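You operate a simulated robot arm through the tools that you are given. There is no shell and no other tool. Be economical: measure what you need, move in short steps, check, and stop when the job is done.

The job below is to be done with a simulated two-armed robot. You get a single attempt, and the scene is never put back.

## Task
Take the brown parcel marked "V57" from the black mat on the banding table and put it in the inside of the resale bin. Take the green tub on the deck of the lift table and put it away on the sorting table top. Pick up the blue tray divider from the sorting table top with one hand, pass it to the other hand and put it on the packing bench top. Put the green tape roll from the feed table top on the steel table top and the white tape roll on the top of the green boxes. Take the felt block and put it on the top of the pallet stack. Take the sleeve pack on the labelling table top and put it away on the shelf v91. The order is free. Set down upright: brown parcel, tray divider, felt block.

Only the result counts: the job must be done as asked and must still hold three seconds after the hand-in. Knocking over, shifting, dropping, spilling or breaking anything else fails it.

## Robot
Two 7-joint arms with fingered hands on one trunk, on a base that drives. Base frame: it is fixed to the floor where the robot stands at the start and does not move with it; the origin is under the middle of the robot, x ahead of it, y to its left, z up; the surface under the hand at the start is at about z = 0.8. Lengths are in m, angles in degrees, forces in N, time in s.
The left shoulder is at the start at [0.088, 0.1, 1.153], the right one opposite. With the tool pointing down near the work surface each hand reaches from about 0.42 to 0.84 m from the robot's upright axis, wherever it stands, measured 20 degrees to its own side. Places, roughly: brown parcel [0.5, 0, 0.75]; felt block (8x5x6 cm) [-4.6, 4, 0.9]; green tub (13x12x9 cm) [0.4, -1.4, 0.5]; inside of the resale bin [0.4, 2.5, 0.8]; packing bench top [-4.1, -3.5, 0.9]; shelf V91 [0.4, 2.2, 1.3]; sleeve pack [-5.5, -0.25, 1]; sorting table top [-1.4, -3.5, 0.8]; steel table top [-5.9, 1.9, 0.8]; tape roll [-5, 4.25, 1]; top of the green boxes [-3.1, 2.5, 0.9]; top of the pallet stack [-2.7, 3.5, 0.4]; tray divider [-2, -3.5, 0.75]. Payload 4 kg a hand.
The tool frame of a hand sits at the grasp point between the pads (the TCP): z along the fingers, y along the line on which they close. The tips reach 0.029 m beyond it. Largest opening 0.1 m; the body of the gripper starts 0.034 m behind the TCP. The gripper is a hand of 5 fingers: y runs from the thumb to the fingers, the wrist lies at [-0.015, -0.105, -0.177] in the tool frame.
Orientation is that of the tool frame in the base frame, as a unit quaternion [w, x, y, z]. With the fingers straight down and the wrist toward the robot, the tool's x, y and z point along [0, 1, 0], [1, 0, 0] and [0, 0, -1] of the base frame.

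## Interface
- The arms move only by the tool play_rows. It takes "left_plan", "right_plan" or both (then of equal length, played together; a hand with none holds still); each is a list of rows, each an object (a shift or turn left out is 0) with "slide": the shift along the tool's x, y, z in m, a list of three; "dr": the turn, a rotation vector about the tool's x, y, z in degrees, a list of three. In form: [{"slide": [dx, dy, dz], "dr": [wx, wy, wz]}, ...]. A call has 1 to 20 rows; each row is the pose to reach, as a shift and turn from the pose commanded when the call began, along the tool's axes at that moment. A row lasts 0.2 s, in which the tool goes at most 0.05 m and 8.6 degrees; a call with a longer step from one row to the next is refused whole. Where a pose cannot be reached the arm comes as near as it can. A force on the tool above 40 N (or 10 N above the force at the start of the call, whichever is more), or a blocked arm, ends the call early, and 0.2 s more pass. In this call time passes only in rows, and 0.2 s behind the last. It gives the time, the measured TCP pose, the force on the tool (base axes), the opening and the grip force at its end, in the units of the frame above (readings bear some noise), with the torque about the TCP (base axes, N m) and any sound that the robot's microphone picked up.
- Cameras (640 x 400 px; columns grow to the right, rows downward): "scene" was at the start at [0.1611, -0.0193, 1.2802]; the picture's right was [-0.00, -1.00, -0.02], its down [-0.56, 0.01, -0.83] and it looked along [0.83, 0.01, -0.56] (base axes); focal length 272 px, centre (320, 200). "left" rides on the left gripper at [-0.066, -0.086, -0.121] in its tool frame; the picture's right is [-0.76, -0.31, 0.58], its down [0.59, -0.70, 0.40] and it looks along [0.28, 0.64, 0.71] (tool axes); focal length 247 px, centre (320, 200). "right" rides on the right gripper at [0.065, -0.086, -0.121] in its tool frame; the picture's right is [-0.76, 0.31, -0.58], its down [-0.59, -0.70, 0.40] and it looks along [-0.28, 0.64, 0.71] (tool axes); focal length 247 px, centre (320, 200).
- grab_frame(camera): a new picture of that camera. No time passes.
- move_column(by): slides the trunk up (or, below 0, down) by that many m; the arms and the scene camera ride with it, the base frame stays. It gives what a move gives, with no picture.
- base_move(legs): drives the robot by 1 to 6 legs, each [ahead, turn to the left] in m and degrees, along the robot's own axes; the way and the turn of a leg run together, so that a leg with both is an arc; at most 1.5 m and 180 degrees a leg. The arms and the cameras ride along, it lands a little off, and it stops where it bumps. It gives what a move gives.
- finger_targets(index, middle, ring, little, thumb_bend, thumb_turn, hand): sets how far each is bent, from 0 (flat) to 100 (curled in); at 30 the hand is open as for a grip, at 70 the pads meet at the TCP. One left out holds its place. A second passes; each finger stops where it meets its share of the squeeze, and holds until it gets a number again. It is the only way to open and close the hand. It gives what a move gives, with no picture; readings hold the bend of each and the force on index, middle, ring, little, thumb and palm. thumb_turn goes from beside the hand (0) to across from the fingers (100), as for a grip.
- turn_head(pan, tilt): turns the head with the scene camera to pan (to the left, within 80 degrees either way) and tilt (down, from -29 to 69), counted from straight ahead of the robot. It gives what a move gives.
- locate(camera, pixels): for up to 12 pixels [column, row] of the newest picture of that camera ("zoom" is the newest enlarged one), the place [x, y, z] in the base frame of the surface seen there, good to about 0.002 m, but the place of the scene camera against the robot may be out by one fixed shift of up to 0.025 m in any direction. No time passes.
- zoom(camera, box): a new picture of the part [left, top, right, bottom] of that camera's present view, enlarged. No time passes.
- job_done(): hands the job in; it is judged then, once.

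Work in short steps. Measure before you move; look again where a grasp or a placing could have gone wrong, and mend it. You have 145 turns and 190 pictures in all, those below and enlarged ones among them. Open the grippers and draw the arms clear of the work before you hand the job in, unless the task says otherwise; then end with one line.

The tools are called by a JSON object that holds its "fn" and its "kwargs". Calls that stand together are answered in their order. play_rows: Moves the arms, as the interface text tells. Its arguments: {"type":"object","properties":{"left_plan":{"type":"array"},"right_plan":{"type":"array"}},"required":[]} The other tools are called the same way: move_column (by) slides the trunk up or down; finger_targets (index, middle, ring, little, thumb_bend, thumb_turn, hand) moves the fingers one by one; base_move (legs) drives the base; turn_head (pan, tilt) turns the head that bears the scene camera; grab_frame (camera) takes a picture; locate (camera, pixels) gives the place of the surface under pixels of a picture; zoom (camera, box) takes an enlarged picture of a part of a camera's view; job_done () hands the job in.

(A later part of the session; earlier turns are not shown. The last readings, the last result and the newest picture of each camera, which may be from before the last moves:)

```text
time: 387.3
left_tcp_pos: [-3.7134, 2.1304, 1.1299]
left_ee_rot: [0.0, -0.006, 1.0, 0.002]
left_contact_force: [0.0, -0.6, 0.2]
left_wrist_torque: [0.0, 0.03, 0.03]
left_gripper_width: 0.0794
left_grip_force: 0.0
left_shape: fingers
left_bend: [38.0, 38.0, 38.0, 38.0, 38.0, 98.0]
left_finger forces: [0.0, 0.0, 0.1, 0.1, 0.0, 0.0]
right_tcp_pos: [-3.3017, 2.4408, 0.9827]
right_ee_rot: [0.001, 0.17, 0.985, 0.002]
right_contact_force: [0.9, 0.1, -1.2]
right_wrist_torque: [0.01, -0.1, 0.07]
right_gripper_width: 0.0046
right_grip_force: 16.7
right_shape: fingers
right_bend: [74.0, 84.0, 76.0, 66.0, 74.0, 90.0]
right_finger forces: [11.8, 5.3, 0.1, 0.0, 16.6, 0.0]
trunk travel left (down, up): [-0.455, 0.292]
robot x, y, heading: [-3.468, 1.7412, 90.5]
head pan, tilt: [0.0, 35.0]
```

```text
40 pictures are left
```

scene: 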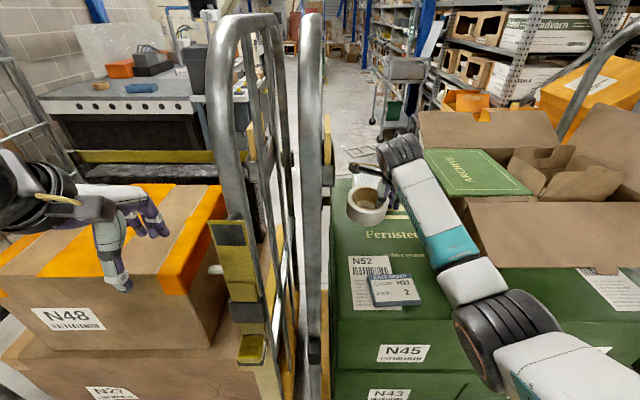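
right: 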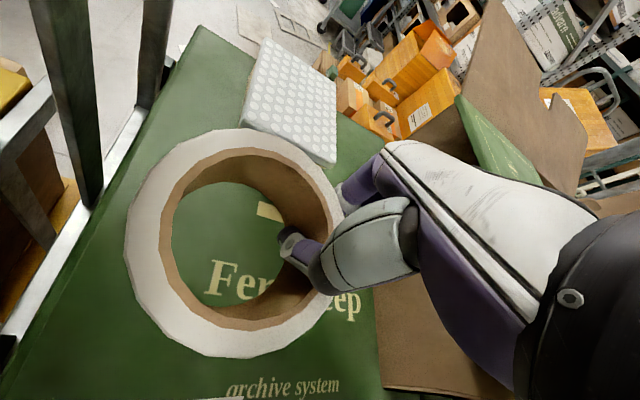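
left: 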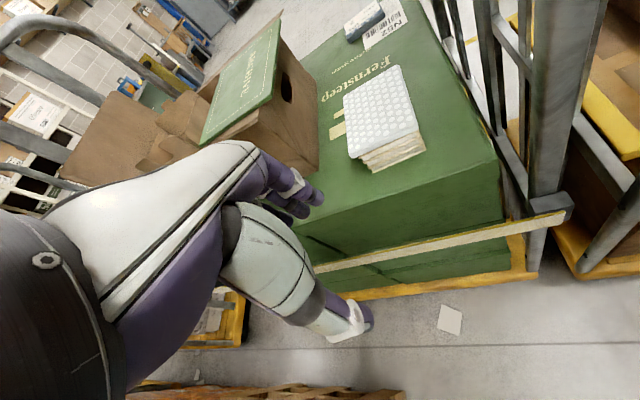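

Good clearance. I check the roll rim against the box's west edge and pads.

{"fn": "locate", "kwargs": {"camera": "right", "pixels": [[190, 145], [135, 240], [190, 340], [260, 345], [320, 190], [270, 140], [100, 260], [300, 155], [60, 340]]}}

```text
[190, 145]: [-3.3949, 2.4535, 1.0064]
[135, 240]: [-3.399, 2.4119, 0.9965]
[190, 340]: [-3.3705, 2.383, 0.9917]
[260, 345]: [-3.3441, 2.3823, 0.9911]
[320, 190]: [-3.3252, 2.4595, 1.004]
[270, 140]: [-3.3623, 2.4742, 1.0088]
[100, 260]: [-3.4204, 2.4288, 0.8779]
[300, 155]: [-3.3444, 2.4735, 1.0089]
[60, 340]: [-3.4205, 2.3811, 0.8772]
```

The roll hangs ~10° tilted (north side high). I level it by 9° and lower to just above the box top.

{"fn": "play_rows", "kwargs": {"right_plan": [{"slide": [0, 0, 0.015], "dr": [4.5, 0, 0]}, {"slide": [0, 0, 0.035], "dr": [9, 0, 0]}, {"slide": [0, 0, 0.055], "dr": [9, 0, 0]}, {"slide": [0, 0, 0.064], "dr": [9, 0, 0]}]}}

{"fn": "grab_frame", "kwargs": {"camera": "right"}}

{"fn": "locate", "kwargs": {"camera": "right", "pixels": [[190, 145], [135, 240], [190, 340], [260, 345], [320, 190], [270, 140]]}}

```text
time: 388.3
left_tcp_pos: [-3.7143, 2.1308, 1.1283]
left_ee_rot: [0.0, -0.005, 1.0, 0.003]
left_contact_force: [-1.1, -0.2, -0.2]
left_wrist_torque: [0.02, -0.03, -0.01]
left_gripper_width: 0.0797
left_grip_force: 0.1
left_shape: fingers
left_bend: [38.0, 38.0, 38.0, 38.0, 38.0, 98.0]
left_finger forces: [0.1, 0.0, 0.1, 0.0, 0.1, 0.1]
right_tcp_pos: [-3.3033, 2.4403, 0.9179]
right_ee_rot: [-0.012, 0.17, 0.983, -0.076]
right_contact_force: [-0.3, -0.6, -1.4]
right_wrist_torque: [-0.01, -0.1, 0.0]
right_gripper_width: 0.0044
right_grip_force: 16.2
right_shape: fingers
right_bend: [74.0, 84.0, 76.0, 66.0, 74.0, 90.0]
right_finger forces: [12.1, 5.0, 0.0, 0.1, 16.5, 0.0]
trunk travel left (down, up): [-0.455, 0.292]
robot x, y, heading: [-3.4672, 1.7436, 90.4]
head pan, tilt: [0.0, 35.0]
```

```text
39 pictures are left
```

right: 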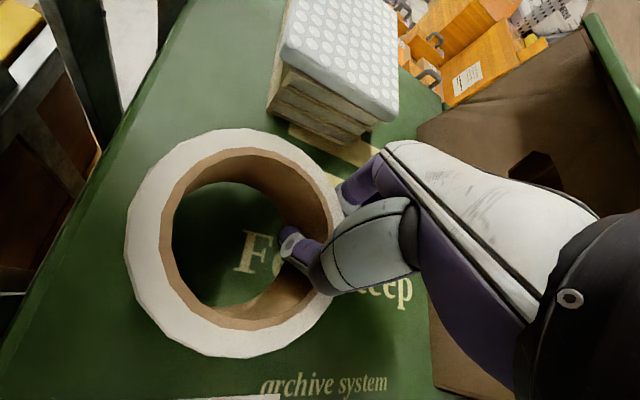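

```text
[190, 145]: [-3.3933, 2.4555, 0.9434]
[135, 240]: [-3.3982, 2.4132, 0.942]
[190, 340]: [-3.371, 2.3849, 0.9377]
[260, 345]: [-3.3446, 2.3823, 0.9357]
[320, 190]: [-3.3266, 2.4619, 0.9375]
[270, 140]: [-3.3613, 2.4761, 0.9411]
```

The roll is level, bottom ≈0.889. I lower 1 cm and check contact.

{"fn": "play_rows", "kwargs": {"right_plan": [{"slide": [0, 0, 0.006]}, {"slide": [0, 0, 0.011]}]}}

```text
time: 388.9
left_tcp_pos: [-3.7143, 2.1298, 1.1301]
left_ee_rot: [-0.001, -0.006, 1.0, 0.002]
left_contact_force: [-0.7, 0.0, -0.3]
left_wrist_torque: [0.01, 0.01, 0.01]
left_gripper_width: 0.0795
left_grip_force: 0.1
left_shape: fingers
left_bend: [38.0, 38.0, 38.0, 38.0, 38.0, 98.0]
left_finger forces: [0.1, 0.0, 0.0, 0.1, 0.1, 0.0]
right_tcp_pos: [-3.3032, 2.4386, 0.9099]
right_ee_rot: [-0.013, 0.17, 0.982, -0.075]
right_contact_force: [1.1, 1.5, 3.5]
right_wrist_torque: [0.02, -0.07, 0.02]
right_gripper_width: 0.0043
right_grip_force: 18.8
right_shape: fingers
right_bend: [74.0, 84.0, 76.0, 66.0, 74.0, 90.0]
right_finger forces: [14.3, 5.6, 0.0, 0.0, 17.4, 0.0]
trunk travel left (down, up): [-0.455, 0.292]
robot x, y, heading: [-3.4689, 1.7427, 90.1]
head pan, tilt: [0.0, 35.0]
```

Contact (+3.5 N). I open the right hand partly and lift it, then check.

{"fn": "finger_targets", "kwargs": {"hand": "right", "index": 48, "middle": 48, "ring": 48, "little": 48, "thumb_bend": 48}}

{"fn": "play_rows", "kwargs": {"right_plan": [{"slide": [0, 0, -0.03]}, {"slide": [0, 0, -0.07]}, {"slide": [0, 0, -0.12]}, {"slide": [0, -0.02, -0.16]}, {"slide": [0, -0.07, -0.17]}, {"slide": [0, -0.12, -0.17]}, {"slide": [0, -0.16, -0.17]}]}}

{"fn": "grab_frame", "kwargs": {"camera": "scene"}}

```text
time: 389.9
left_tcp_pos: [-3.714, 2.126, 1.1314]
left_ee_rot: [0.0, -0.007, 1.0, 0.005]
left_contact_force: [-0.4, 0.0, -0.4]
left_wrist_torque: [0.0, -0.01, 0.0]
left_gripper_width: 0.0796
left_grip_force: 0.0
left_shape: fingers
left_bend: [38.0, 38.0, 38.0, 38.0, 38.0, 98.0]
left_finger forces: [0.1, 0.1, 0.0, 0.0, 0.0, 0.1]
right_tcp_pos: [-3.3057, 2.4377, 0.9137]
right_ee_rot: [-0.013, 0.169, 0.983, -0.072]
right_contact_force: [-3.4, -5.4, 28.3]
right_wrist_torque: [0.38, -0.4, 0.0]
right_gripper_width: 0.052
right_grip_force: 13.4
right_shape: fingers
right_bend: [50.0, 56.0, 53.0, 48.0, 48.0, 97.0]
right_finger forces: [7.1, 10.8, 10.1, 0.0, 0.0, 0.1]
trunk travel left (down, up): [-0.455, 0.292]
robot x, y, heading: [-3.4676, 1.7395, 90.4]
head pan, tilt: [0.0, 35.0]
```

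```text
refused: row 5 steps farther than a row can; nothing moved
```

```text
38 pictures are left
```

scene: 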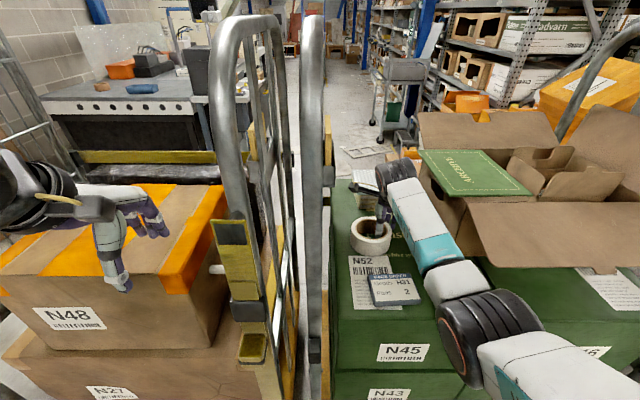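

The opening fingertips press on the box top (28 N), so I lift straight up now in smaller steps.

{"fn": "play_rows", "kwargs": {"right_plan": [{"slide": [0, 0, -0.03]}, {"slide": [0, 0, -0.07]}, {"slide": [0, 0, -0.11]}, {"slide": [0, 0, -0.15]}, {"slide": [0, -0.04, -0.17]}, {"slide": [0, -0.08, -0.17]}, {"slide": [0, -0.12, -0.17]}, {"slide": [0, -0.16, -0.17]}]}}

{"fn": "zoom", "kwargs": {"camera": "scene", "box": [310, 120, 550, 320]}}

```text
time: 391.7
left_tcp_pos: [-3.7144, 2.1305, 1.1298]
left_ee_rot: [0.0, -0.006, 1.0, 0.003]
left_contact_force: [-0.2, -0.3, 1.0]
left_wrist_torque: [-0.01, 0.0, -0.03]
left_gripper_width: 0.0796
left_grip_force: 0.0
left_shape: fingers
left_bend: [38.0, 38.0, 38.0, 38.0, 38.0, 98.0]
left_finger forces: [0.0, 0.0, 0.0, 0.1, 0.0, 0.0]
right_tcp_pos: [-3.3478, 2.3123, 1.0999]
right_ee_rot: [-0.012, 0.17, 0.982, -0.076]
right_contact_force: [-0.1, -0.7, -0.4]
right_wrist_torque: [0.03, -0.02, 0.06]
right_gripper_width: 0.0547
right_grip_force: 0.0
right_shape: fingers
right_bend: [48.0, 48.0, 48.0, 48.0, 48.0, 98.0]
right_finger forces: [0.0, 0.1, 0.1, 0.0, 0.0, 0.0]
trunk travel left (down, up): [-0.455, 0.292]
robot x, y, heading: [-3.4711, 1.7432, 90.2]
head pan, tilt: [0.0, 35.0]
```

```text
2.00 times, centred on (430, 220) of scene
```

zoom: 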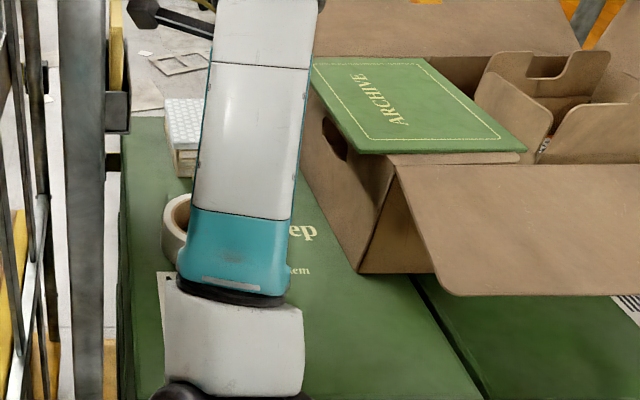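

The white roll rests on the box top. I back off, re-square the right hand, and drive to the labelling table.

{"fn": "base_move", "kwargs": {"legs": [[-0.5, 0], [0, 137], [1.5, 0], [0.35, 0], [0, -47]]}}

{"fn": "play_rows", "kwargs": {"right_plan": [{"slide": [0, 0, 0], "dr": [-8.5, 0, 0]}]}}

{"fn": "play_rows", "kwargs": {"right_plan": [{"slide": [0, 0, 0], "dr": [0, 0, -7]}, {"slide": [0, 0, 0], "dr": [0, 0, -14]}, {"slide": [0, 0, 0], "dr": [0, 0, -20]}]}}

{"fn": "turn_head", "kwargs": {"pan": 0, "tilt": 30}}

{"fn": "grab_frame", "kwargs": {"camera": "scene"}}

```text
time: 411.5
left_tcp_pos: [-5.1899, -0.2863, 1.1291]
left_ee_rot: [-0.002, -0.691, 0.723, 0.002]
left_contact_force: [0.3, -0.3, 0.1]
left_wrist_torque: [0.01, -0.02, 0.03]
left_gripper_width: 0.0794
left_grip_force: 0.1
left_shape: fingers
left_bend: [38.0, 38.0, 38.0, 38.0, 38.0, 98.0]
left_finger forces: [0.0, 0.0, 0.0, 0.1, 0.1, 0.0]
right_tcp_pos: [-5.3514, 0.0898, 1.099]
right_ee_rot: [0.042, -0.552, 0.83, -0.063]
right_contact_force: [0.6, -0.6, -0.7]
right_wrist_torque: [0.0, -0.01, -0.02]
right_gripper_width: 0.0548
right_grip_force: 0.1
right_shape: fingers
right_bend: [48.0, 48.0, 48.0, 48.0, 48.0, 98.0]
right_finger forces: [0.1, 0.1, 0.0, 0.0, 0.0, 0.0]
trunk travel left (down, up): [-0.455, 0.292]
robot x, y, heading: [-4.7898, -0.0632, 177.2]
head pan, tilt: [0.0, 35.0]
```

```text
time: 411.9
left_tcp_pos: [-5.1888, -0.2867, 1.1306]
left_ee_rot: [-0.002, -0.692, 0.722, 0.002]
left_contact_force: [-0.2, 0.0, -0.2]
left_wrist_torque: [0.02, -0.01, 0.01]
left_gripper_width: 0.0795
left_grip_force: 0.0
left_shape: fingers
left_bend: [38.0, 38.0, 38.0, 38.0, 38.0, 98.0]
left_finger forces: [0.0, 0.0, 0.1, 0.0, 0.0, 0.1]
right_tcp_pos: [-5.3518, 0.0886, 1.1005]
right_ee_rot: [0.002, -0.554, 0.833, -0.001]
right_contact_force: [-0.4, -0.3, 1.0]
right_wrist_torque: [0.0, 0.03, 0.0]
right_gripper_width: 0.0547
right_grip_force: 0.1
right_shape: fingers
right_bend: [48.0, 48.0, 48.0, 48.0, 48.0, 98.0]
right_finger forces: [0.0, 0.0, 0.0, 0.1, 0.1, 0.0]
trunk travel left (down, up): [-0.455, 0.292]
robot x, y, heading: [-4.7862, -0.0657, 177.4]
head pan, tilt: [0.0, 35.0]
```

```text
time: 412.7
left_tcp_pos: [-5.1897, -0.2858, 1.1299]
left_ee_rot: [-0.002, -0.692, 0.722, 0.001]
left_contact_force: [0.0, -1.4, -0.7]
left_wrist_torque: [0.01, -0.02, -0.02]
left_gripper_width: 0.0794
left_grip_force: 0.0
left_shape: fingers
left_bend: [38.0, 38.0, 38.0, 38.0, 38.0, 98.0]
left_finger forces: [0.1, 0.0, 0.0, 0.0, 0.0, 0.1]
right_tcp_pos: [-5.3506, 0.0887, 1.0995]
right_ee_rot: [0.001, -0.691, 0.723, -0.001]
right_contact_force: [0.6, -0.6, -0.9]
right_wrist_torque: [-0.01, 0.04, -0.03]
right_gripper_width: 0.0548
right_grip_force: 0.0
right_shape: fingers
right_bend: [48.0, 48.0, 48.0, 48.0, 48.0, 98.0]
right_finger forces: [0.0, 0.0, 0.1, 0.1, 0.0, 0.0]
trunk travel left (down, up): [-0.455, 0.292]
robot x, y, heading: [-4.7921, -0.0622, 177.3]
head pan, tilt: [0.0, 35.0]
```

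```text
time: 413.4
left_tcp_pos: [-5.1901, -0.2861, 1.1294]
left_ee_rot: [-0.002, -0.691, 0.723, 0.002]
left_contact_force: [0.3, -0.3, -0.3]
left_wrist_torque: [0.0, 0.03, 0.0]
left_gripper_width: 0.0794
left_grip_force: 0.1
left_shape: fingers
left_bend: [38.0, 38.0, 38.0, 38.0, 38.0, 98.0]
left_finger forces: [0.0, 0.1, 0.1, 0.0, 0.0, 0.0]
right_tcp_pos: [-5.352, 0.0895, 1.0994]
right_ee_rot: [0.001, -0.69, 0.724, -0.002]
right_contact_force: [1.2, -1.2, 0.2]
right_wrist_torque: [0.01, -0.03, 0.0]
right_gripper_width: 0.0549
right_grip_force: 0.0
right_shape: fingers
right_bend: [48.0, 48.0, 48.0, 48.0, 48.0, 98.0]
right_finger forces: [0.0, 0.0, 0.0, 0.0, 0.0, 0.0]
trunk travel left (down, up): [-0.455, 0.292]
robot x, y, heading: [-4.7872, -0.063, 177.3]
head pan, tilt: [0.0, 30.0]
```

```text
36 pictures are left
```

scene: 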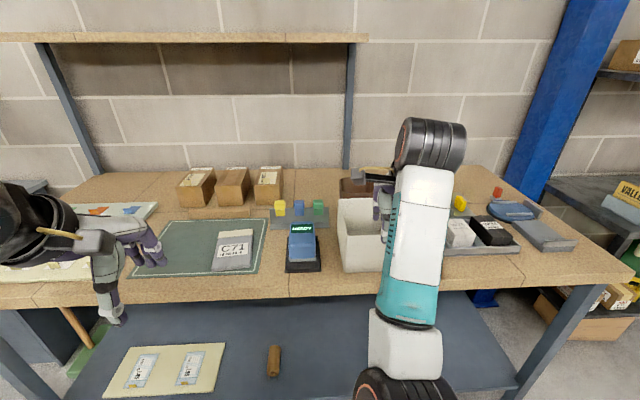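

I zoom on the table to identify the sleeve pack near (-5.5,-0.25).

{"fn": "zoom", "kwargs": {"camera": "scene", "box": [130, 160, 410, 300]}}

{"fn": "locate", "kwargs": {"camera": "zoom", "pixels": [[235, 190], [235, 240], [395, 180], [395, 235], [540, 140], [500, 240], [190, 240], [285, 235], [200, 180], [280, 150], [130, 250], [340, 110]]}}

```text
2.29 times, centred on (270, 230) of scene
```

zoom: 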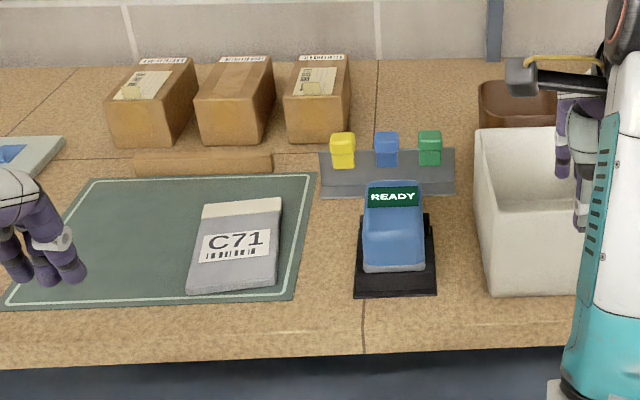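

```text
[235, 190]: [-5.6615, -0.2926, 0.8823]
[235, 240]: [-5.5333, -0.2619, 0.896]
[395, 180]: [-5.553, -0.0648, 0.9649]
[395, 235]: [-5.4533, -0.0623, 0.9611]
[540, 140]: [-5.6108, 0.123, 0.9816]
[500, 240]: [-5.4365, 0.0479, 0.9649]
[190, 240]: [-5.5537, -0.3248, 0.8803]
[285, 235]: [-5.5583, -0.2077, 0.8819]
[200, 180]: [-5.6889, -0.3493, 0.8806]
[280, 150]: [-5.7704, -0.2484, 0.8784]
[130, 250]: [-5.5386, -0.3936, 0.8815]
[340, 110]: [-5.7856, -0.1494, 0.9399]
```

The sleeve pack is the flat C71 pack on the mat (top z≈0.896, mat 0.881). I measure its outline with the left camera.

{"fn": "grab_frame", "kwargs": {"camera": "left"}}

{"fn": "locate", "kwargs": {"camera": "zoom", "pixels": [[190, 288], [272, 283], [208, 208], [279, 203], [200, 250], [275, 245], [185, 295], [281, 290]]}}

```text
34 pictures are left
```

left: 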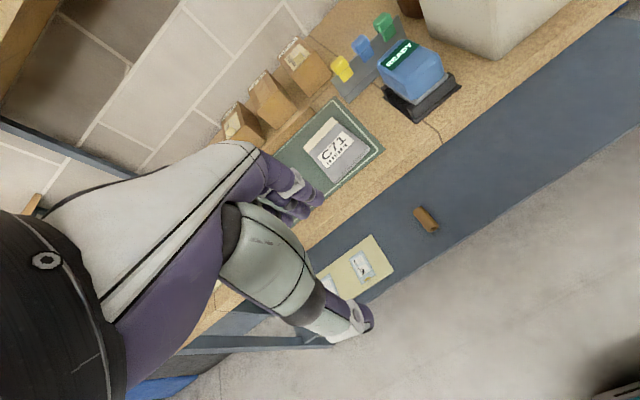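

```text
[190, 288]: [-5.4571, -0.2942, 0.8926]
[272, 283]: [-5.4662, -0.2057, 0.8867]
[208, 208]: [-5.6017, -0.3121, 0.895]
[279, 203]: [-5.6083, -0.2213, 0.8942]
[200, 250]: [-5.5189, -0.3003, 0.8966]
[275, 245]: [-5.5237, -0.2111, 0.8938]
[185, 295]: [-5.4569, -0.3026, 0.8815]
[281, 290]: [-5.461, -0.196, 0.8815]
```

C71 is ~9 cm wide, 15.5 cm long, 1.4 cm thick, centre (-5.533,-0.257), yawed ~6.6°. I'll grip it across its width with the left hand: open wide, drive 0.15 m ahead, and turn the hand over it.

{"fn": "finger_targets", "kwargs": {"hand": "left", "index": 25, "middle": 25, "ring": 25, "little": 25, "thumb_bend": 25}}

{"fn": "base_move", "kwargs": {"legs": [[0.15, 0]]}}

{"fn": "play_rows", "kwargs": {"left_plan": [{"slide": [-0.002, 0.02, 0], "dr": [0, 0, 8.1]}, {"slide": [-0.004, 0.04, 0], "dr": [0, 0, 16.2]}, {"slide": [-0.006, 0.06, 0], "dr": [0, 0, 24.3]}, {"slide": [-0.008, 0.08, 0], "dr": [0, 0, 32.4]}, {"slide": [-0.01, 0.1, 0.01], "dr": [0, 0, 40.5]}, {"slide": [-0.012, 0.12, 0.03], "dr": [0, 0, 48.6]}, {"slide": [-0.014, 0.14, 0.05], "dr": [0, 0, 56.7]}, {"slide": [-0.016, 0.16, 0.08], "dr": [0, 0, 64.8]}, {"slide": [-0.018, 0.18, 0.11], "dr": [0, 0, 72.9]}, {"slide": [-0.02, 0.194, 0.13], "dr": [0, 0, 80.8]}]}}

{"fn": "grab_frame", "kwargs": {"camera": "left"}}

{"fn": "grab_frame", "kwargs": {"camera": "scene"}}

```text
time: 414.4
left_tcp_pos: [-5.1892, -0.2872, 1.1294]
left_ee_rot: [-0.002, -0.691, 0.723, 0.002]
left_contact_force: [0.8, -0.2, 0.3]
left_wrist_torque: [0.02, 0.01, -0.01]
left_gripper_width: 0.1073
left_grip_force: 0.1
left_shape: fingers
left_bend: [25.0, 25.0, 25.0, 25.0, 25.0, 98.0]
left_finger forces: [0.1, 0.0, 0.0, 0.0, 0.1, 0.1]
right_tcp_pos: [-5.3523, 0.0887, 1.099]
right_ee_rot: [0.002, -0.69, 0.724, -0.002]
right_contact_force: [0.3, -0.4, 0.5]
right_wrist_torque: [-0.02, 0.01, 0.04]
right_gripper_width: 0.0548
right_grip_force: 0.0
right_shape: fingers
right_bend: [48.0, 48.0, 48.0, 48.0, 48.0, 98.0]
right_finger forces: [0.1, 0.0, 0.0, 0.0, 0.1, 0.1]
trunk travel left (down, up): [-0.455, 0.292]
robot x, y, heading: [-4.789, -0.0644, 177.5]
head pan, tilt: [0.0, 30.0]
```

```text
time: 415.8
left_tcp_pos: [-5.3414, -0.278, 1.1297]
left_ee_rot: [-0.002, -0.691, 0.723, 0.0]
left_contact_force: [0.2, 0.5, 0.8]
left_wrist_torque: [-0.03, -0.01, 0.0]
left_gripper_width: 0.1075
left_grip_force: 0.1
left_shape: fingers
left_bend: [25.0, 25.0, 25.0, 25.0, 25.0, 98.0]
left_finger forces: [0.0, 0.0, 0.1, 0.1, 0.0, 0.1]
right_tcp_pos: [-5.5031, 0.0969, 1.0996]
right_ee_rot: [0.003, -0.689, 0.725, -0.002]
right_contact_force: [-0.3, 0.0, 0.0]
right_wrist_torque: [0.03, 0.0, 0.01]
right_gripper_width: 0.055
right_grip_force: 0.1
right_shape: fingers
right_bend: [48.0, 48.0, 48.0, 48.0, 48.0, 98.0]
right_finger forces: [0.0, 0.1, 0.0, 0.0, 0.1, 0.0]
trunk travel left (down, up): [-0.455, 0.292]
robot x, y, heading: [-4.9397, -0.0536, 176.8]
head pan, tilt: [0.0, 30.0]
```

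```text
time: 417.9
left_tcp_pos: [-5.5337, -0.2498, 0.9991]
left_ee_rot: [-0.003, -0.057, 0.998, 0.0]
left_contact_force: [-0.7, -0.1, -0.1]
left_wrist_torque: [0.01, -0.01, 0.02]
left_gripper_width: 0.1076
left_grip_force: 0.1
left_shape: fingers
left_bend: [25.0, 25.0, 25.0, 25.0, 25.0, 98.0]
left_finger forces: [0.1, 0.1, 0.1, 0.0, 0.0, 0.0]
right_tcp_pos: [-5.5034, 0.0974, 1.0993]
right_ee_rot: [0.003, -0.69, 0.724, -0.002]
right_contact_force: [0.2, -0.8, -0.9]
right_wrist_torque: [0.03, 0.03, 0.0]
right_gripper_width: 0.0548
right_grip_force: 0.1
right_shape: fingers
right_bend: [48.0, 48.0, 48.0, 48.0, 48.0, 98.0]
right_finger forces: [0.0, 0.0, 0.0, 0.0, 0.0, 0.0]
trunk travel left (down, up): [-0.455, 0.292]
robot x, y, heading: [-4.9372, -0.0534, 177.5]
head pan, tilt: [0.0, 30.0]
```

```text
33 pictures are left
```

left: 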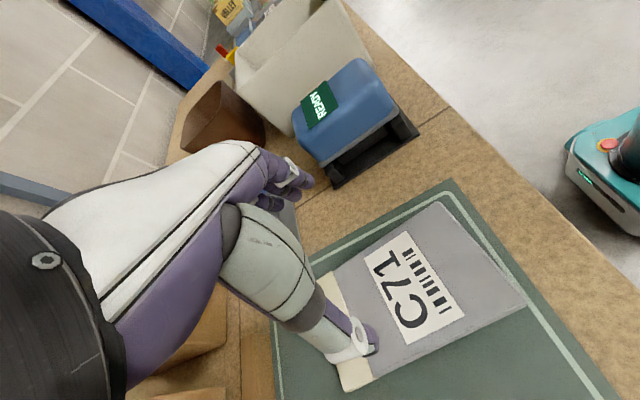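

```text
32 pictures are left
5 turns are left
```

scene: 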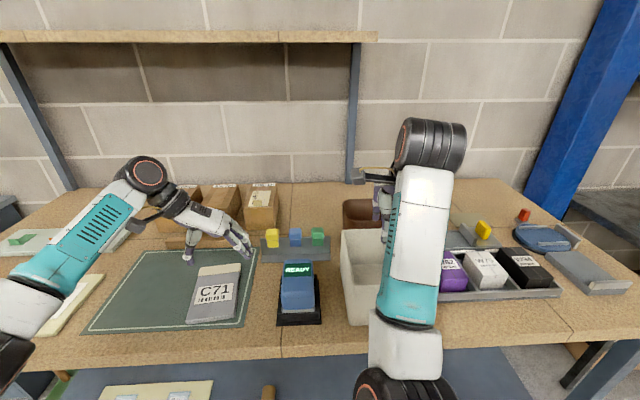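

Only five turns are left, so I combine steps. The pack's centre appears ~2.5 cm toward the thumb side of the TCP: I shift, lower to just above it, and measure both before and after.

{"fn": "locate", "kwargs": {"camera": "left", "pixels": [[437, 207], [520, 303], [350, 382], [420, 290], [480, 250], [440, 345], [500, 280]]}}

{"fn": "play_rows", "kwargs": {"left_plan": [{"slide": [-0.005, -0.013, 0.02]}, {"slide": [-0.01, -0.025, 0.04]}, {"slide": [-0.01, -0.025, 0.062]}]}}

{"fn": "grab_frame", "kwargs": {"camera": "left"}}

{"fn": "locate", "kwargs": {"camera": "left", "pixels": [[440, 180], [480, 220], [520, 260], [400, 300], [450, 320], [350, 380], [420, 230], [500, 320], [400, 380], [560, 300]]}}

{"fn": "zoom", "kwargs": {"camera": "scene", "box": [100, 200, 340, 340]}}

```text
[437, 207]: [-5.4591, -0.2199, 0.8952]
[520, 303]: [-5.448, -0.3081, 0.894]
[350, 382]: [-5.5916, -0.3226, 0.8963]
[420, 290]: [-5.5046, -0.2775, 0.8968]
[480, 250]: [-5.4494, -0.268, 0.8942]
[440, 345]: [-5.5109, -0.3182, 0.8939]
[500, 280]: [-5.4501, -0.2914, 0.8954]
```

```text
time: 418.8
left_tcp_pos: [-5.5215, -0.2736, 0.9384]
left_ee_rot: [-0.003, -0.058, 0.998, 0.001]
left_contact_force: [-0.4, 0.5, 0.9]
left_wrist_torque: [-0.01, -0.03, 0.02]
left_gripper_width: 0.1073
left_grip_force: 0.1
left_shape: fingers
left_bend: [25.0, 25.0, 25.0, 25.0, 25.0, 98.0]
left_finger forces: [0.0, 0.0, 0.0, 0.0, 0.0, 0.0]
right_tcp_pos: [-5.5018, 0.0966, 1.0981]
right_ee_rot: [0.002, -0.69, 0.724, -0.002]
right_contact_force: [0.3, 0.2, -0.1]
right_wrist_torque: [-0.03, -0.02, -0.02]
right_gripper_width: 0.0547
right_grip_force: 0.0
right_shape: fingers
right_bend: [48.0, 48.0, 48.0, 48.0, 48.0, 98.0]
right_finger forces: [0.1, 0.1, 0.0, 0.0, 0.0, 0.1]
trunk travel left (down, up): [-0.455, 0.292]
robot x, y, heading: [-4.9399, -0.058, 177.0]
head pan, tilt: [0.0, 30.0]
```

```text
31 pictures are left
```

left: 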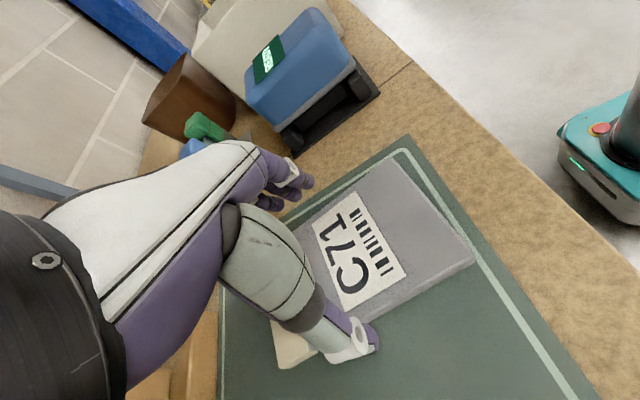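

```text
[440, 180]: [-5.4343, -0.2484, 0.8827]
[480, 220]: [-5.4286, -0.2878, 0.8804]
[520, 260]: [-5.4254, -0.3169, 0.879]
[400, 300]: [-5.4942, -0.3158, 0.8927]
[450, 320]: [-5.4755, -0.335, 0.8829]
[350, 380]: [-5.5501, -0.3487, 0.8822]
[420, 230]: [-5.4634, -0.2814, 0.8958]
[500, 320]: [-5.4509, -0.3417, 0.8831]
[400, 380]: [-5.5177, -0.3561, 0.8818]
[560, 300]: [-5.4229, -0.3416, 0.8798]
```

```text
2.67 times, centred on (220, 270) of scene
4 turns are left
```

zoom: 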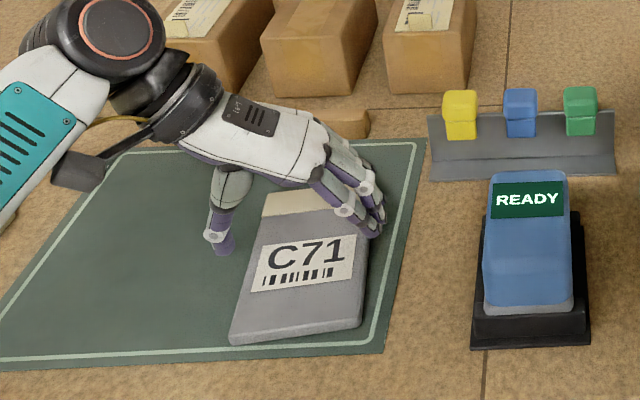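

The pack's centre line is at y≈-0.271, within 3 mm of the hand. I lower, grip, lift, back away, drive to the rack, raise the trunk and look at shelf V91 — all in one go.

{"fn": "play_rows", "kwargs": {"left_plan": [{"slide": [0.002, 0.003, 0.012]}, {"slide": [0.003, 0.003, 0.024]}]}}

{"fn": "finger_targets", "kwargs": {"hand": "left", "index": 52, "middle": 52, "ring": 52, "little": 52, "thumb_bend": 52}}

{"fn": "play_rows", "kwargs": {"left_plan": [{"slide": [0, 0, -0.03]}, {"slide": [0, 0, -0.07]}, {"slide": [0, 0, -0.12]}, {"slide": [0, 0, -0.16]}]}}

{"fn": "grab_frame", "kwargs": {"camera": "left"}}

{"fn": "base_move", "kwargs": {"legs": [[-0.35, 0], [0, 180], [1.5, 0], [1.5, 0], [0.65, 0], [0, 85.5]]}}

{"fn": "base_move", "kwargs": {"legs": [[1.5, 0], [0.83, 0], [0, -82.5]]}}

{"fn": "move_column", "kwargs": {"by": 0.28}}

{"fn": "turn_head", "kwargs": {"pan": 5, "tilt": 25}}

{"fn": "grab_frame", "kwargs": {"camera": "scene"}}

{"fn": "locate", "kwargs": {"camera": "scene", "pixels": [[200, 170], [280, 170], [360, 170], [440, 170], [200, 200], [280, 200], [360, 200], [440, 200], [200, 230], [280, 230], [360, 230], [440, 230]]}}

{"fn": "grab_frame", "kwargs": {"camera": "left"}}

{"fn": "locate", "kwargs": {"camera": "left", "pixels": [[420, 230], [400, 300], [350, 380], [330, 100], [450, 100], [550, 100], [550, 200], [450, 180], [380, 150], [600, 50], [500, 30], [400, 30]]}}

```text
time: 419.4
left_tcp_pos: [-5.5253, -0.2709, 0.9144]
left_ee_rot: [-0.003, -0.058, 0.998, 0.001]
left_contact_force: [-0.8, -0.2, -0.6]
left_wrist_torque: [0.01, 0.01, -0.02]
left_gripper_width: 0.1075
left_grip_force: 0.1
left_shape: fingers
left_bend: [25.0, 25.0, 25.0, 25.0, 25.0, 98.0]
left_finger forces: [0.1, 0.0, 0.0, 0.1, 0.1, 0.0]
right_tcp_pos: [-5.5033, 0.0973, 1.0985]
right_ee_rot: [0.002, -0.689, 0.725, -0.002]
right_contact_force: [0.6, -0.2, -0.3]
right_wrist_torque: [-0.02, -0.01, -0.01]
right_gripper_width: 0.0547
right_grip_force: 0.0
right_shape: fingers
right_bend: [48.0, 48.0, 48.0, 48.0, 48.0, 98.0]
right_finger forces: [0.0, 0.0, 0.0, 0.0, 0.1, 0.1]
trunk travel left (down, up): [-0.455, 0.292]
robot x, y, heading: [-4.9396, -0.0546, 177.1]
head pan, tilt: [0.0, 30.0]
```

```text
time: 420.4
left_tcp_pos: [-5.5257, -0.2694, 0.9165]
left_ee_rot: [-0.004, -0.058, 0.998, 0.001]
left_contact_force: [-0.6, 7.5, 8.6]
left_wrist_torque: [0.43, 0.08, -0.15]
left_gripper_width: 0.095
left_grip_force: 23.3
left_shape: fingers
left_bend: [37.0, 42.0, 42.0, 52.0, 32.0, 95.0]
left_finger forces: [10.3, 8.3, 7.9, 0.1, 19.1, 0.1]
right_tcp_pos: [-5.5017, 0.0973, 1.0996]
right_ee_rot: [0.001, -0.689, 0.724, -0.003]
right_contact_force: [-0.7, -0.3, -1.0]
right_wrist_torque: [0.01, 0.0, -0.01]
right_gripper_width: 0.0546
right_grip_force: 0.0
right_shape: fingers
right_bend: [48.0, 48.0, 48.0, 48.0, 48.0, 98.0]
right_finger forces: [0.0, 0.0, 0.0, 0.0, 0.1, 0.0]
trunk travel left (down, up): [-0.455, 0.292]
robot x, y, heading: [-4.9347, -0.0561, 177.6]
head pan, tilt: [0.0, 30.0]
```

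```text
time: 421.4
left_tcp_pos: [-5.5239, -0.2715, 1.0744]
left_ee_rot: [-0.002, -0.058, 0.998, 0.0]
left_contact_force: [-0.8, -0.6, -2.1]
left_wrist_torque: [-0.02, -0.01, -0.02]
left_gripper_width: 0.0949
left_grip_force: 21.0
left_shape: fingers
left_bend: [39.0, 43.0, 43.0, 52.0, 31.0, 94.0]
left_finger forces: [8.0, 7.1, 6.5, 0.1, 21.6, 0.1]
right_tcp_pos: [-5.503, 0.0979, 1.1003]
right_ee_rot: [0.003, -0.689, 0.725, -0.003]
right_contact_force: [-0.4, 0.6, -0.2]
right_wrist_torque: [0.0, 0.04, 0.0]
right_gripper_width: 0.0549
right_grip_force: 0.0
right_shape: fingers
right_bend: [48.0, 48.0, 48.0, 48.0, 48.0, 98.0]
right_finger forces: [0.0, 0.0, 0.0, 0.0, 0.1, 0.0]
trunk travel left (down, up): [-0.455, 0.292]
robot x, y, heading: [-4.9406, -0.057, 177.1]
head pan, tilt: [0.0, 30.0]
```

```text
29 pictures are left
```

left: 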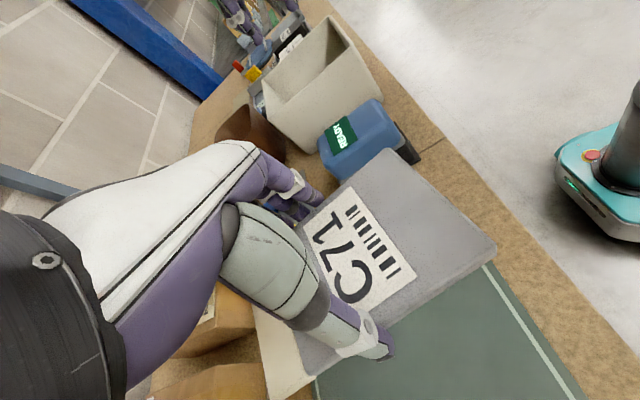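

```text
time: 452.1
left_tcp_pos: [-1.0941, 0.2419, 1.0746]
left_ee_rot: [-0.002, 0.706, 0.708, 0.002]
left_contact_force: [-0.1, 0.0, 0.0]
left_wrist_torque: [-0.01, -0.01, 0.02]
left_gripper_width: 0.0944
left_grip_force: 21.2
left_shape: fingers
left_bend: [39.0, 44.0, 43.0, 52.0, 31.0, 94.0]
left_finger forces: [7.8, 7.0, 6.4, 0.0, 20.9, 0.0]
right_tcp_pos: [-0.7298, 0.177, 1.1002]
right_ee_rot: [0.001, 0.082, 0.997, -0.003]
right_contact_force: [-0.3, -0.5, 0.4]
right_wrist_torque: [0.01, -0.03, -0.03]
right_gripper_width: 0.0547
right_grip_force: 0.1
right_shape: fingers
right_bend: [48.0, 48.0, 48.0, 48.0, 48.0, 98.0]
right_finger forces: [0.1, 0.0, 0.0, 0.0, 0.0, 0.0]
trunk travel left (down, up): [-0.455, 0.292]
robot x, y, heading: [-0.9469, -0.3648, 80.6]
head pan, tilt: [0.0, 30.0]
```

```text
time: 467.2
left_tcp_pos: [0.0313, 2.1617, 1.0736]
left_ee_rot: [0.0, 0.998, 0.061, 0.003]
left_contact_force: [0.8, -0.4, -1.3]
left_wrist_torque: [0.02, -0.01, 0.01]
left_gripper_width: 0.0946
left_grip_force: 21.1
left_shape: fingers
left_bend: [39.0, 44.0, 43.0, 52.0, 31.0, 94.0]
left_finger forces: [7.7, 7.1, 6.2, 0.1, 20.7, 0.0]
right_tcp_pos: [0.0103, 1.7934, 1.0996]
right_ee_rot: [-0.001, 0.722, 0.692, -0.001]
right_contact_force: [-0.5, 0.3, -0.6]
right_wrist_torque: [0.0, -0.04, -0.01]
right_gripper_width: 0.0546
right_grip_force: 0.0
right_shape: fingers
right_bend: [48.0, 48.0, 48.0, 48.0, 48.0, 98.0]
right_finger forces: [0.1, 0.1, 0.0, 0.0, 0.0, 0.0]
trunk travel left (down, up): [-0.455, 0.292]
robot x, y, heading: [-0.5547, 1.9428, -2.6]
head pan, tilt: [0.0, 30.0]
```

```text
time: 470.1
left_tcp_pos: [0.0305, 2.162, 1.3548]
left_ee_rot: [0.0, 0.998, 0.061, 0.002]
left_contact_force: [0.9, 0.1, -1.9]
left_wrist_torque: [0.03, 0.0, 0.01]
left_gripper_width: 0.0942
left_grip_force: 20.8
left_shape: fingers
left_bend: [39.0, 44.0, 43.0, 52.0, 31.0, 94.0]
left_finger forces: [7.6, 7.0, 6.1, 0.0, 20.8, 0.0]
right_tcp_pos: [0.0101, 1.7937, 1.3786]
right_ee_rot: [-0.002, 0.722, 0.692, -0.002]
right_contact_force: [0.2, 0.2, -0.5]
right_wrist_torque: [-0.01, -0.01, -0.01]
right_gripper_width: 0.0551
right_grip_force: 0.1
right_shape: fingers
right_bend: [48.0, 48.0, 48.0, 48.0, 48.0, 98.0]
right_finger forces: [0.0, 0.0, 0.0, 0.0, 0.1, 0.0]
trunk travel left (down, up): [-0.735, 0.012]
robot x, y, heading: [-0.5549, 1.9412, -2.5]
head pan, tilt: [0.0, 30.0]
```

```text
time: 470.7
left_tcp_pos: [0.0298, 2.1608, 1.3538]
left_ee_rot: [0.0, 0.998, 0.061, 0.003]
left_contact_force: [0.3, 0.2, -1.9]
left_wrist_torque: [0.02, 0.0, -0.01]
left_gripper_width: 0.0941
left_grip_force: 20.4
left_shape: fingers
left_bend: [39.0, 44.0, 43.0, 52.0, 31.0, 94.0]
left_finger forces: [7.7, 7.0, 6.2, 0.0, 20.7, 0.1]
right_tcp_pos: [0.0092, 1.7937, 1.3789]
right_ee_rot: [-0.003, 0.722, 0.692, -0.002]
right_contact_force: [0.1, 0.8, 0.0]
right_wrist_torque: [-0.04, -0.03, -0.01]
right_gripper_width: 0.055
right_grip_force: 0.1
right_shape: fingers
right_bend: [48.0, 48.0, 48.0, 48.0, 48.0, 98.0]
right_finger forces: [0.0, 0.1, 0.1, 0.1, 0.0, 0.0]
trunk travel left (down, up): [-0.735, 0.012]
robot x, y, heading: [-0.552, 1.9399, -2.7]
head pan, tilt: [5.0, 25.0]
```

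```text
28 pictures are left
```

scene: 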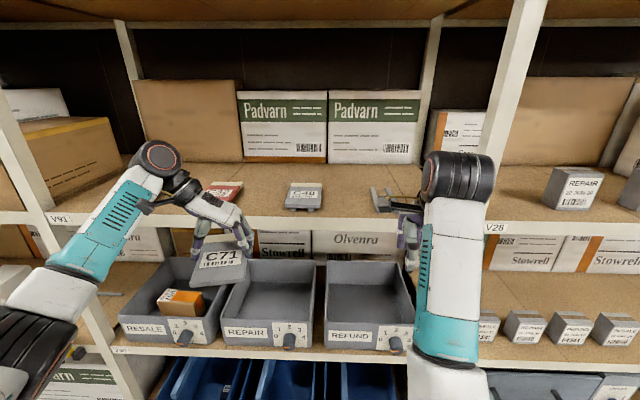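

```text
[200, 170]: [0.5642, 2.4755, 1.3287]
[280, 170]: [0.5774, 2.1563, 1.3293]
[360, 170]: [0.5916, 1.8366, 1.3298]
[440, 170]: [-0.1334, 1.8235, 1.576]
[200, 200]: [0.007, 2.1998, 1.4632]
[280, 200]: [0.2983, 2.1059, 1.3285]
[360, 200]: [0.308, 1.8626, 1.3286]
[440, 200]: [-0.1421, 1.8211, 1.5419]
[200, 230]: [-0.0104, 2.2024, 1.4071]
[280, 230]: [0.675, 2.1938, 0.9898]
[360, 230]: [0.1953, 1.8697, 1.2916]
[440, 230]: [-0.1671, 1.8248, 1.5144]
```

```text
27 pictures are left
```

left: 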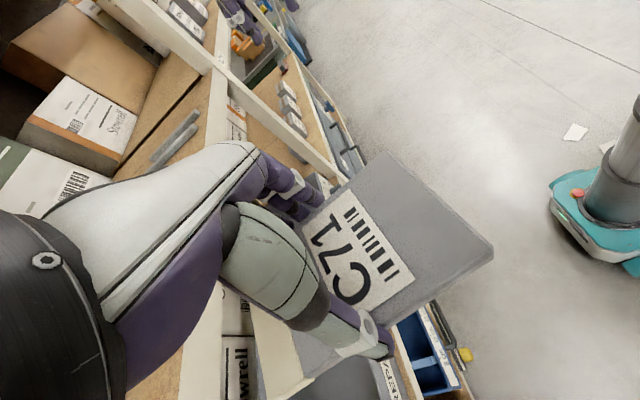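

```text
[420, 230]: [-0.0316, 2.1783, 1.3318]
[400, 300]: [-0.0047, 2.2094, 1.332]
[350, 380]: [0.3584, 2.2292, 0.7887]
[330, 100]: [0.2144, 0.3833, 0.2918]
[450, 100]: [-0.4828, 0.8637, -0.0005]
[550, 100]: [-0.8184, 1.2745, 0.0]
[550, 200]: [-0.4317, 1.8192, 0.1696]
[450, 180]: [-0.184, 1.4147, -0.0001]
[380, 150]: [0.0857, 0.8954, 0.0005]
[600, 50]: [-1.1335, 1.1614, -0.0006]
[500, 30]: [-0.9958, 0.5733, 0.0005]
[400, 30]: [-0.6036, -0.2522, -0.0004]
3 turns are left
```

The pack is held and V91's top is z≈1.3285 with a free gap between the red item (222,190) and the grey C-40 item (303,195), right at my hand's y. I measure that gap exactly, raise the hand, square it, pull the right hand back and drive 0.16 m nearer, then look.

{"fn": "locate", "kwargs": {"camera": "scene", "pixels": [[240, 192], [243, 184], [236, 199], [286, 207], [288, 195], [292, 186], [265, 212], [262, 195], [262, 175], [248, 195], [281, 205], [303, 188]]}}

{"fn": "play_rows", "kwargs": {"left_plan": [{"slide": [0, 0, -0.03], "dr": [0, 0, 2.5]}, {"slide": [0, 0, -0.06], "dr": [0, 0, 5]}, {"slide": [0, 0, -0.085], "dr": [0, 0, 7]}], "right_plan": [{"slide": [0, -0.03, -0.03]}, {"slide": [0, -0.06, -0.06]}, {"slide": [0, -0.1, -0.08]}]}}

{"fn": "base_move", "kwargs": {"legs": [[0.16, 0]]}}

{"fn": "turn_head", "kwargs": {"pan": 10, "tilt": 32}}

{"fn": "grab_frame", "kwargs": {"camera": "scene"}}

{"fn": "grab_frame", "kwargs": {"camera": "left"}}

{"fn": "locate", "kwargs": {"camera": "left", "pixels": [[420, 230], [400, 300], [370, 170], [480, 250], [300, 380], [250, 380], [150, 130], [220, 60], [180, 150], [250, 340], [280, 395], [320, 60]]}}

```text
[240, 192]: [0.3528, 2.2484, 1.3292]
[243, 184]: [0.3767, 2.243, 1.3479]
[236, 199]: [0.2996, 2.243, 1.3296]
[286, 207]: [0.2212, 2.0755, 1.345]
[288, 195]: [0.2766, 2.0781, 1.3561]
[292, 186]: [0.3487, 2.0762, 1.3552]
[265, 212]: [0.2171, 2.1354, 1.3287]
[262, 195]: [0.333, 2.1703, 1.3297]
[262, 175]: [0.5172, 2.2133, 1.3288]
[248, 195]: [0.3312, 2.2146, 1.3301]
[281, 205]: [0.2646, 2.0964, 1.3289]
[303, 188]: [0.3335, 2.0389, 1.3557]
```

```text
time: 471.5
left_tcp_pos: [0.029, 2.1605, 1.4394]
left_ee_rot: [-0.002, 1.0, -0.001, 0.002]
left_contact_force: [0.5, -0.7, -1.7]
left_wrist_torque: [0.02, 0.02, -0.02]
left_gripper_width: 0.095
left_grip_force: 21.0
left_shape: fingers
left_bend: [39.0, 44.0, 43.0, 52.0, 31.0, 94.0]
left_finger forces: [7.8, 7.0, 6.2, 0.0, 20.6, 0.0]
right_tcp_pos: [-0.0258, 1.7922, 1.4167]
right_ee_rot: [-0.002, 0.723, 0.691, -0.002]
right_contact_force: [0.0, 0.3, -0.5]
right_wrist_torque: [-0.02, 0.0, 0.02]
right_gripper_width: 0.0546
right_grip_force: 0.0
right_shape: fingers
right_bend: [48.0, 48.0, 48.0, 48.0, 48.0, 98.0]
right_finger forces: [0.0, 0.0, 0.0, 0.1, 0.0, 0.1]
right hand out of reach, approached as far as the arm can: row 2, 3
trunk travel left (down, up): [-0.735, 0.012]
robot x, y, heading: [-0.5542, 1.9415, -2.6]
head pan, tilt: [5.0, 25.0]
```

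```text
time: 472.9
left_tcp_pos: [0.189, 2.1552, 1.4397]
left_ee_rot: [0.0, 1.0, -0.001, 0.003]
left_contact_force: [-0.4, -0.1, -0.4]
left_wrist_torque: [-0.01, -0.03, -0.01]
left_gripper_width: 0.0943
left_grip_force: 20.7
left_shape: fingers
left_bend: [39.0, 44.0, 43.0, 52.0, 31.0, 94.0]
left_finger forces: [7.7, 7.1, 6.2, 0.1, 20.7, 0.0]
right_tcp_pos: [0.1328, 1.7875, 1.4171]
right_ee_rot: [-0.002, 0.722, 0.692, -0.001]
right_contact_force: [-0.4, -0.6, 0.2]
right_wrist_torque: [0.02, -0.04, 0.04]
right_gripper_width: 0.0549
right_grip_force: 0.1
right_shape: fingers
right_bend: [48.0, 48.0, 48.0, 48.0, 48.0, 98.0]
right_finger forces: [0.0, 0.1, 0.0, 0.0, 0.1, 0.0]
trunk travel left (down, up): [-0.735, 0.012]
robot x, y, heading: [-0.3942, 1.9356, -2.6]
head pan, tilt: [5.0, 25.0]
```

```text
time: 473.6
left_tcp_pos: [0.1897, 2.1548, 1.4387]
left_ee_rot: [0.0, 1.0, 0.0, 0.002]
left_contact_force: [0.2, -0.2, -1.3]
left_wrist_torque: [-0.02, -0.01, -0.01]
left_gripper_width: 0.0946
left_grip_force: 20.8
left_shape: fingers
left_bend: [39.0, 44.0, 43.0, 52.0, 31.0, 94.0]
left_finger forces: [7.8, 6.9, 6.2, 0.1, 20.7, 0.0]
right_tcp_pos: [0.1357, 1.7873, 1.4157]
right_ee_rot: [-0.002, 0.722, 0.692, -0.002]
right_contact_force: [0.1, 1.0, -0.1]
right_wrist_torque: [0.02, 0.0, -0.03]
right_gripper_width: 0.0548
right_grip_force: 0.0
right_shape: fingers
right_bend: [48.0, 48.0, 48.0, 48.0, 48.0, 98.0]
right_finger forces: [0.0, 0.0, 0.0, 0.0, 0.0, 0.0]
trunk travel left (down, up): [-0.735, 0.012]
robot x, y, heading: [-0.3975, 1.933, -2.5]
head pan, tilt: [10.0, 32.0]
```

```text
26 pictures are left
```

scene: 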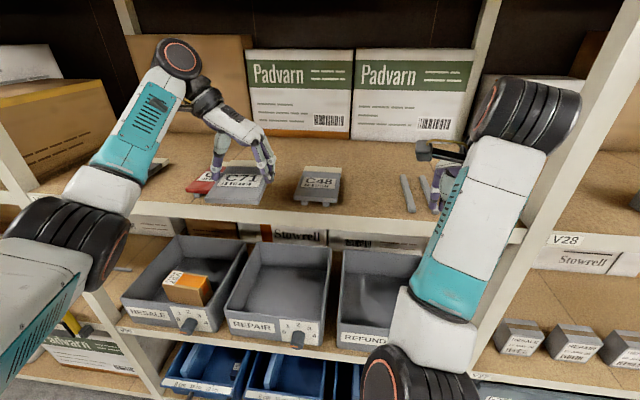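

```text
25 pictures are left
```

left: 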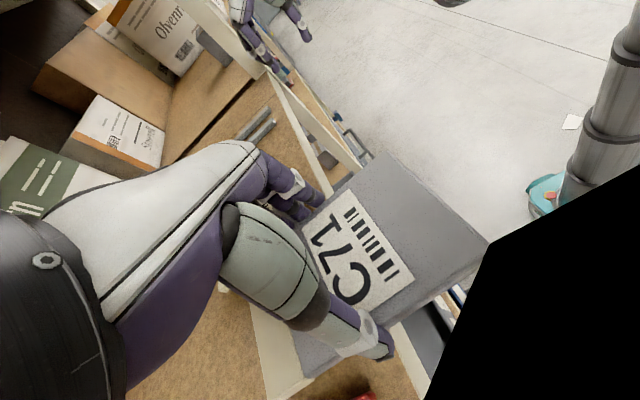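

```text
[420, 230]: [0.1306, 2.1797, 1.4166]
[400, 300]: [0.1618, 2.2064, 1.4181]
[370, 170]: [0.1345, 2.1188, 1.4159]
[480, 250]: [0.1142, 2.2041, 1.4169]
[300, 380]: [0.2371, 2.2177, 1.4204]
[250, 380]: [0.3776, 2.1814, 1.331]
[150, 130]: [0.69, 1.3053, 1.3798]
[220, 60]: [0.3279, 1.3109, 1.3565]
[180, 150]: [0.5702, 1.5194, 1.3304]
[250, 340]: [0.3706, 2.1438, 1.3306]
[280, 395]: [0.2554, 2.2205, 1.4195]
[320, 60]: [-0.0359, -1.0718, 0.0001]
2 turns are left
```

The true gap is y≈2.07–2.238 and the hand (y 2.155) is centred; pack bottom is TCP−0.037 and the shelf z 1.3295. I drive 5 cm in, move the pack over the shelf and lower it until it rests, holding it for one last check.

{"fn": "base_move", "kwargs": {"legs": [[0.05, 0]]}}

{"fn": "play_rows", "kwargs": {"left_plan": [{"slide": [0.04, 0, 0]}, {"slide": [0.075, 0, 0]}, {"slide": [0.075, 0, 0.03]}, {"slide": [0.075, 0, 0.055]}, {"slide": [0.075, 0, 0.066]}, {"slide": [0.075, 0, 0.072]}]}}

{"fn": "grab_frame", "kwargs": {"camera": "scene"}}

{"fn": "zoom", "kwargs": {"camera": "scene", "box": [130, 90, 400, 260]}}

{"fn": "grab_frame", "kwargs": {"camera": "left"}}

{"fn": "locate", "kwargs": {"camera": "left", "pixels": [[420, 230], [400, 300], [370, 170], [480, 250], [300, 380], [440, 200]]}}

```text
time: 474.5
left_tcp_pos: [0.23, 2.1531, 1.4419]
left_ee_rot: [0.0, 1.0, -0.001, 0.005]
left_contact_force: [-0.5, 0.4, -0.2]
left_wrist_torque: [0.0, -0.06, 0.0]
left_gripper_width: 0.0943
left_grip_force: 20.9
left_shape: fingers
left_bend: [39.0, 44.0, 43.0, 52.0, 31.0, 94.0]
left_finger forces: [7.7, 7.0, 6.2, 0.0, 20.7, 0.0]
right_tcp_pos: [0.1742, 1.7854, 1.4193]
right_ee_rot: [0.001, 0.722, 0.692, 0.0]
right_contact_force: [-0.9, 0.9, 0.0]
right_wrist_torque: [-0.03, -0.02, 0.01]
right_gripper_width: 0.0547
right_grip_force: 0.1
right_shape: fingers
right_bend: [48.0, 48.0, 48.0, 48.0, 48.0, 98.0]
right_finger forces: [0.0, 0.0, 0.0, 0.1, 0.1, 0.0]
trunk travel left (down, up): [-0.735, 0.012]
robot x, y, heading: [-0.3499, 1.9314, -2.7]
head pan, tilt: [10.0, 32.0]
```

```text
time: 475.9
left_tcp_pos: [0.311, 2.1529, 1.3662]
left_ee_rot: [0.0, 1.0, -0.001, 0.002]
left_contact_force: [-0.2, -0.5, -2.0]
left_wrist_torque: [0.02, 0.0, -0.03]
left_gripper_width: 0.0945
left_grip_force: 20.5
left_shape: fingers
left_bend: [39.0, 44.0, 43.0, 52.0, 31.0, 94.0]
left_finger forces: [7.7, 7.0, 6.2, 0.1, 20.8, 0.0]
right_tcp_pos: [0.1805, 1.7855, 1.4171]
right_ee_rot: [-0.001, 0.723, 0.691, -0.003]
right_contact_force: [-0.1, 0.6, -0.1]
right_wrist_torque: [-0.02, 0.02, 0.02]
right_gripper_width: 0.0548
right_grip_force: 0.1
right_shape: fingers
right_bend: [48.0, 48.0, 48.0, 48.0, 48.0, 98.0]
right_finger forces: [0.1, 0.0, 0.0, 0.0, 0.0, 0.0]
trunk travel left (down, up): [-0.735, 0.012]
robot x, y, heading: [-0.3503, 1.9322, -2.7]
head pan, tilt: [10.0, 32.0]
```

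```text
24 pictures are left
```

scene: 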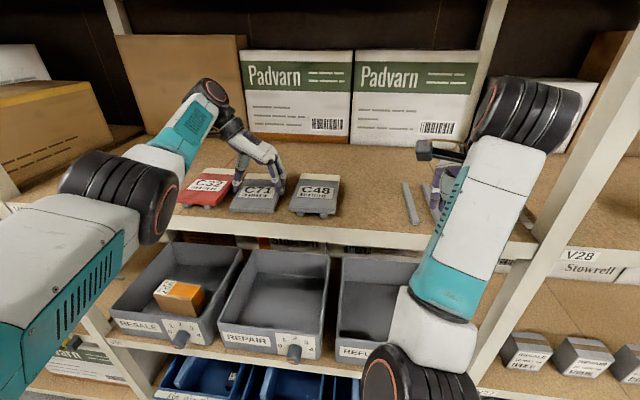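

```text
2.35 times, centred on (265, 175) of scene
```

zoom: 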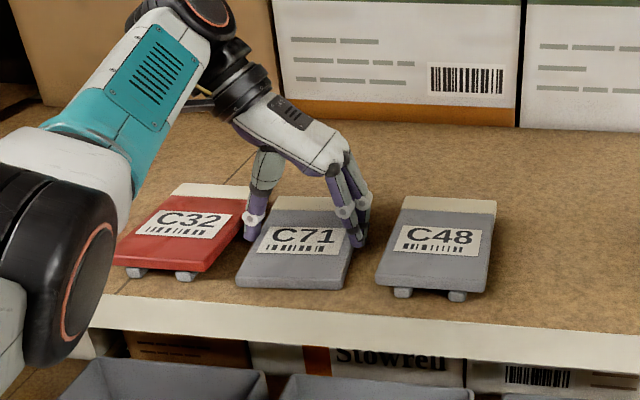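

```text
22 pictures are left
```

left: 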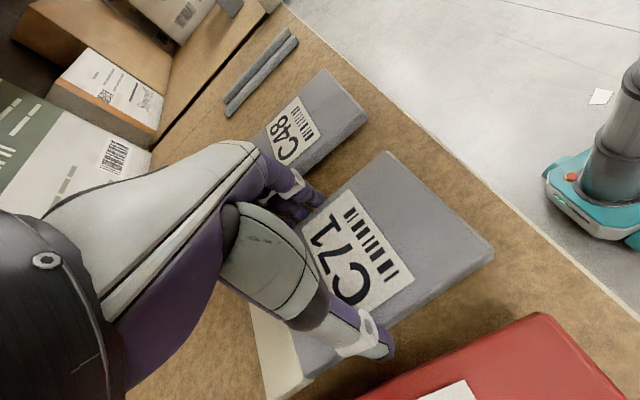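

```text
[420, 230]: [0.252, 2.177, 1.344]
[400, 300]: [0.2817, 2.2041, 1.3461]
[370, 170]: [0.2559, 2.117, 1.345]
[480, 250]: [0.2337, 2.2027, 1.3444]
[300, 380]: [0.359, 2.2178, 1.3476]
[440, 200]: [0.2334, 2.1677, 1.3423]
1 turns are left
```

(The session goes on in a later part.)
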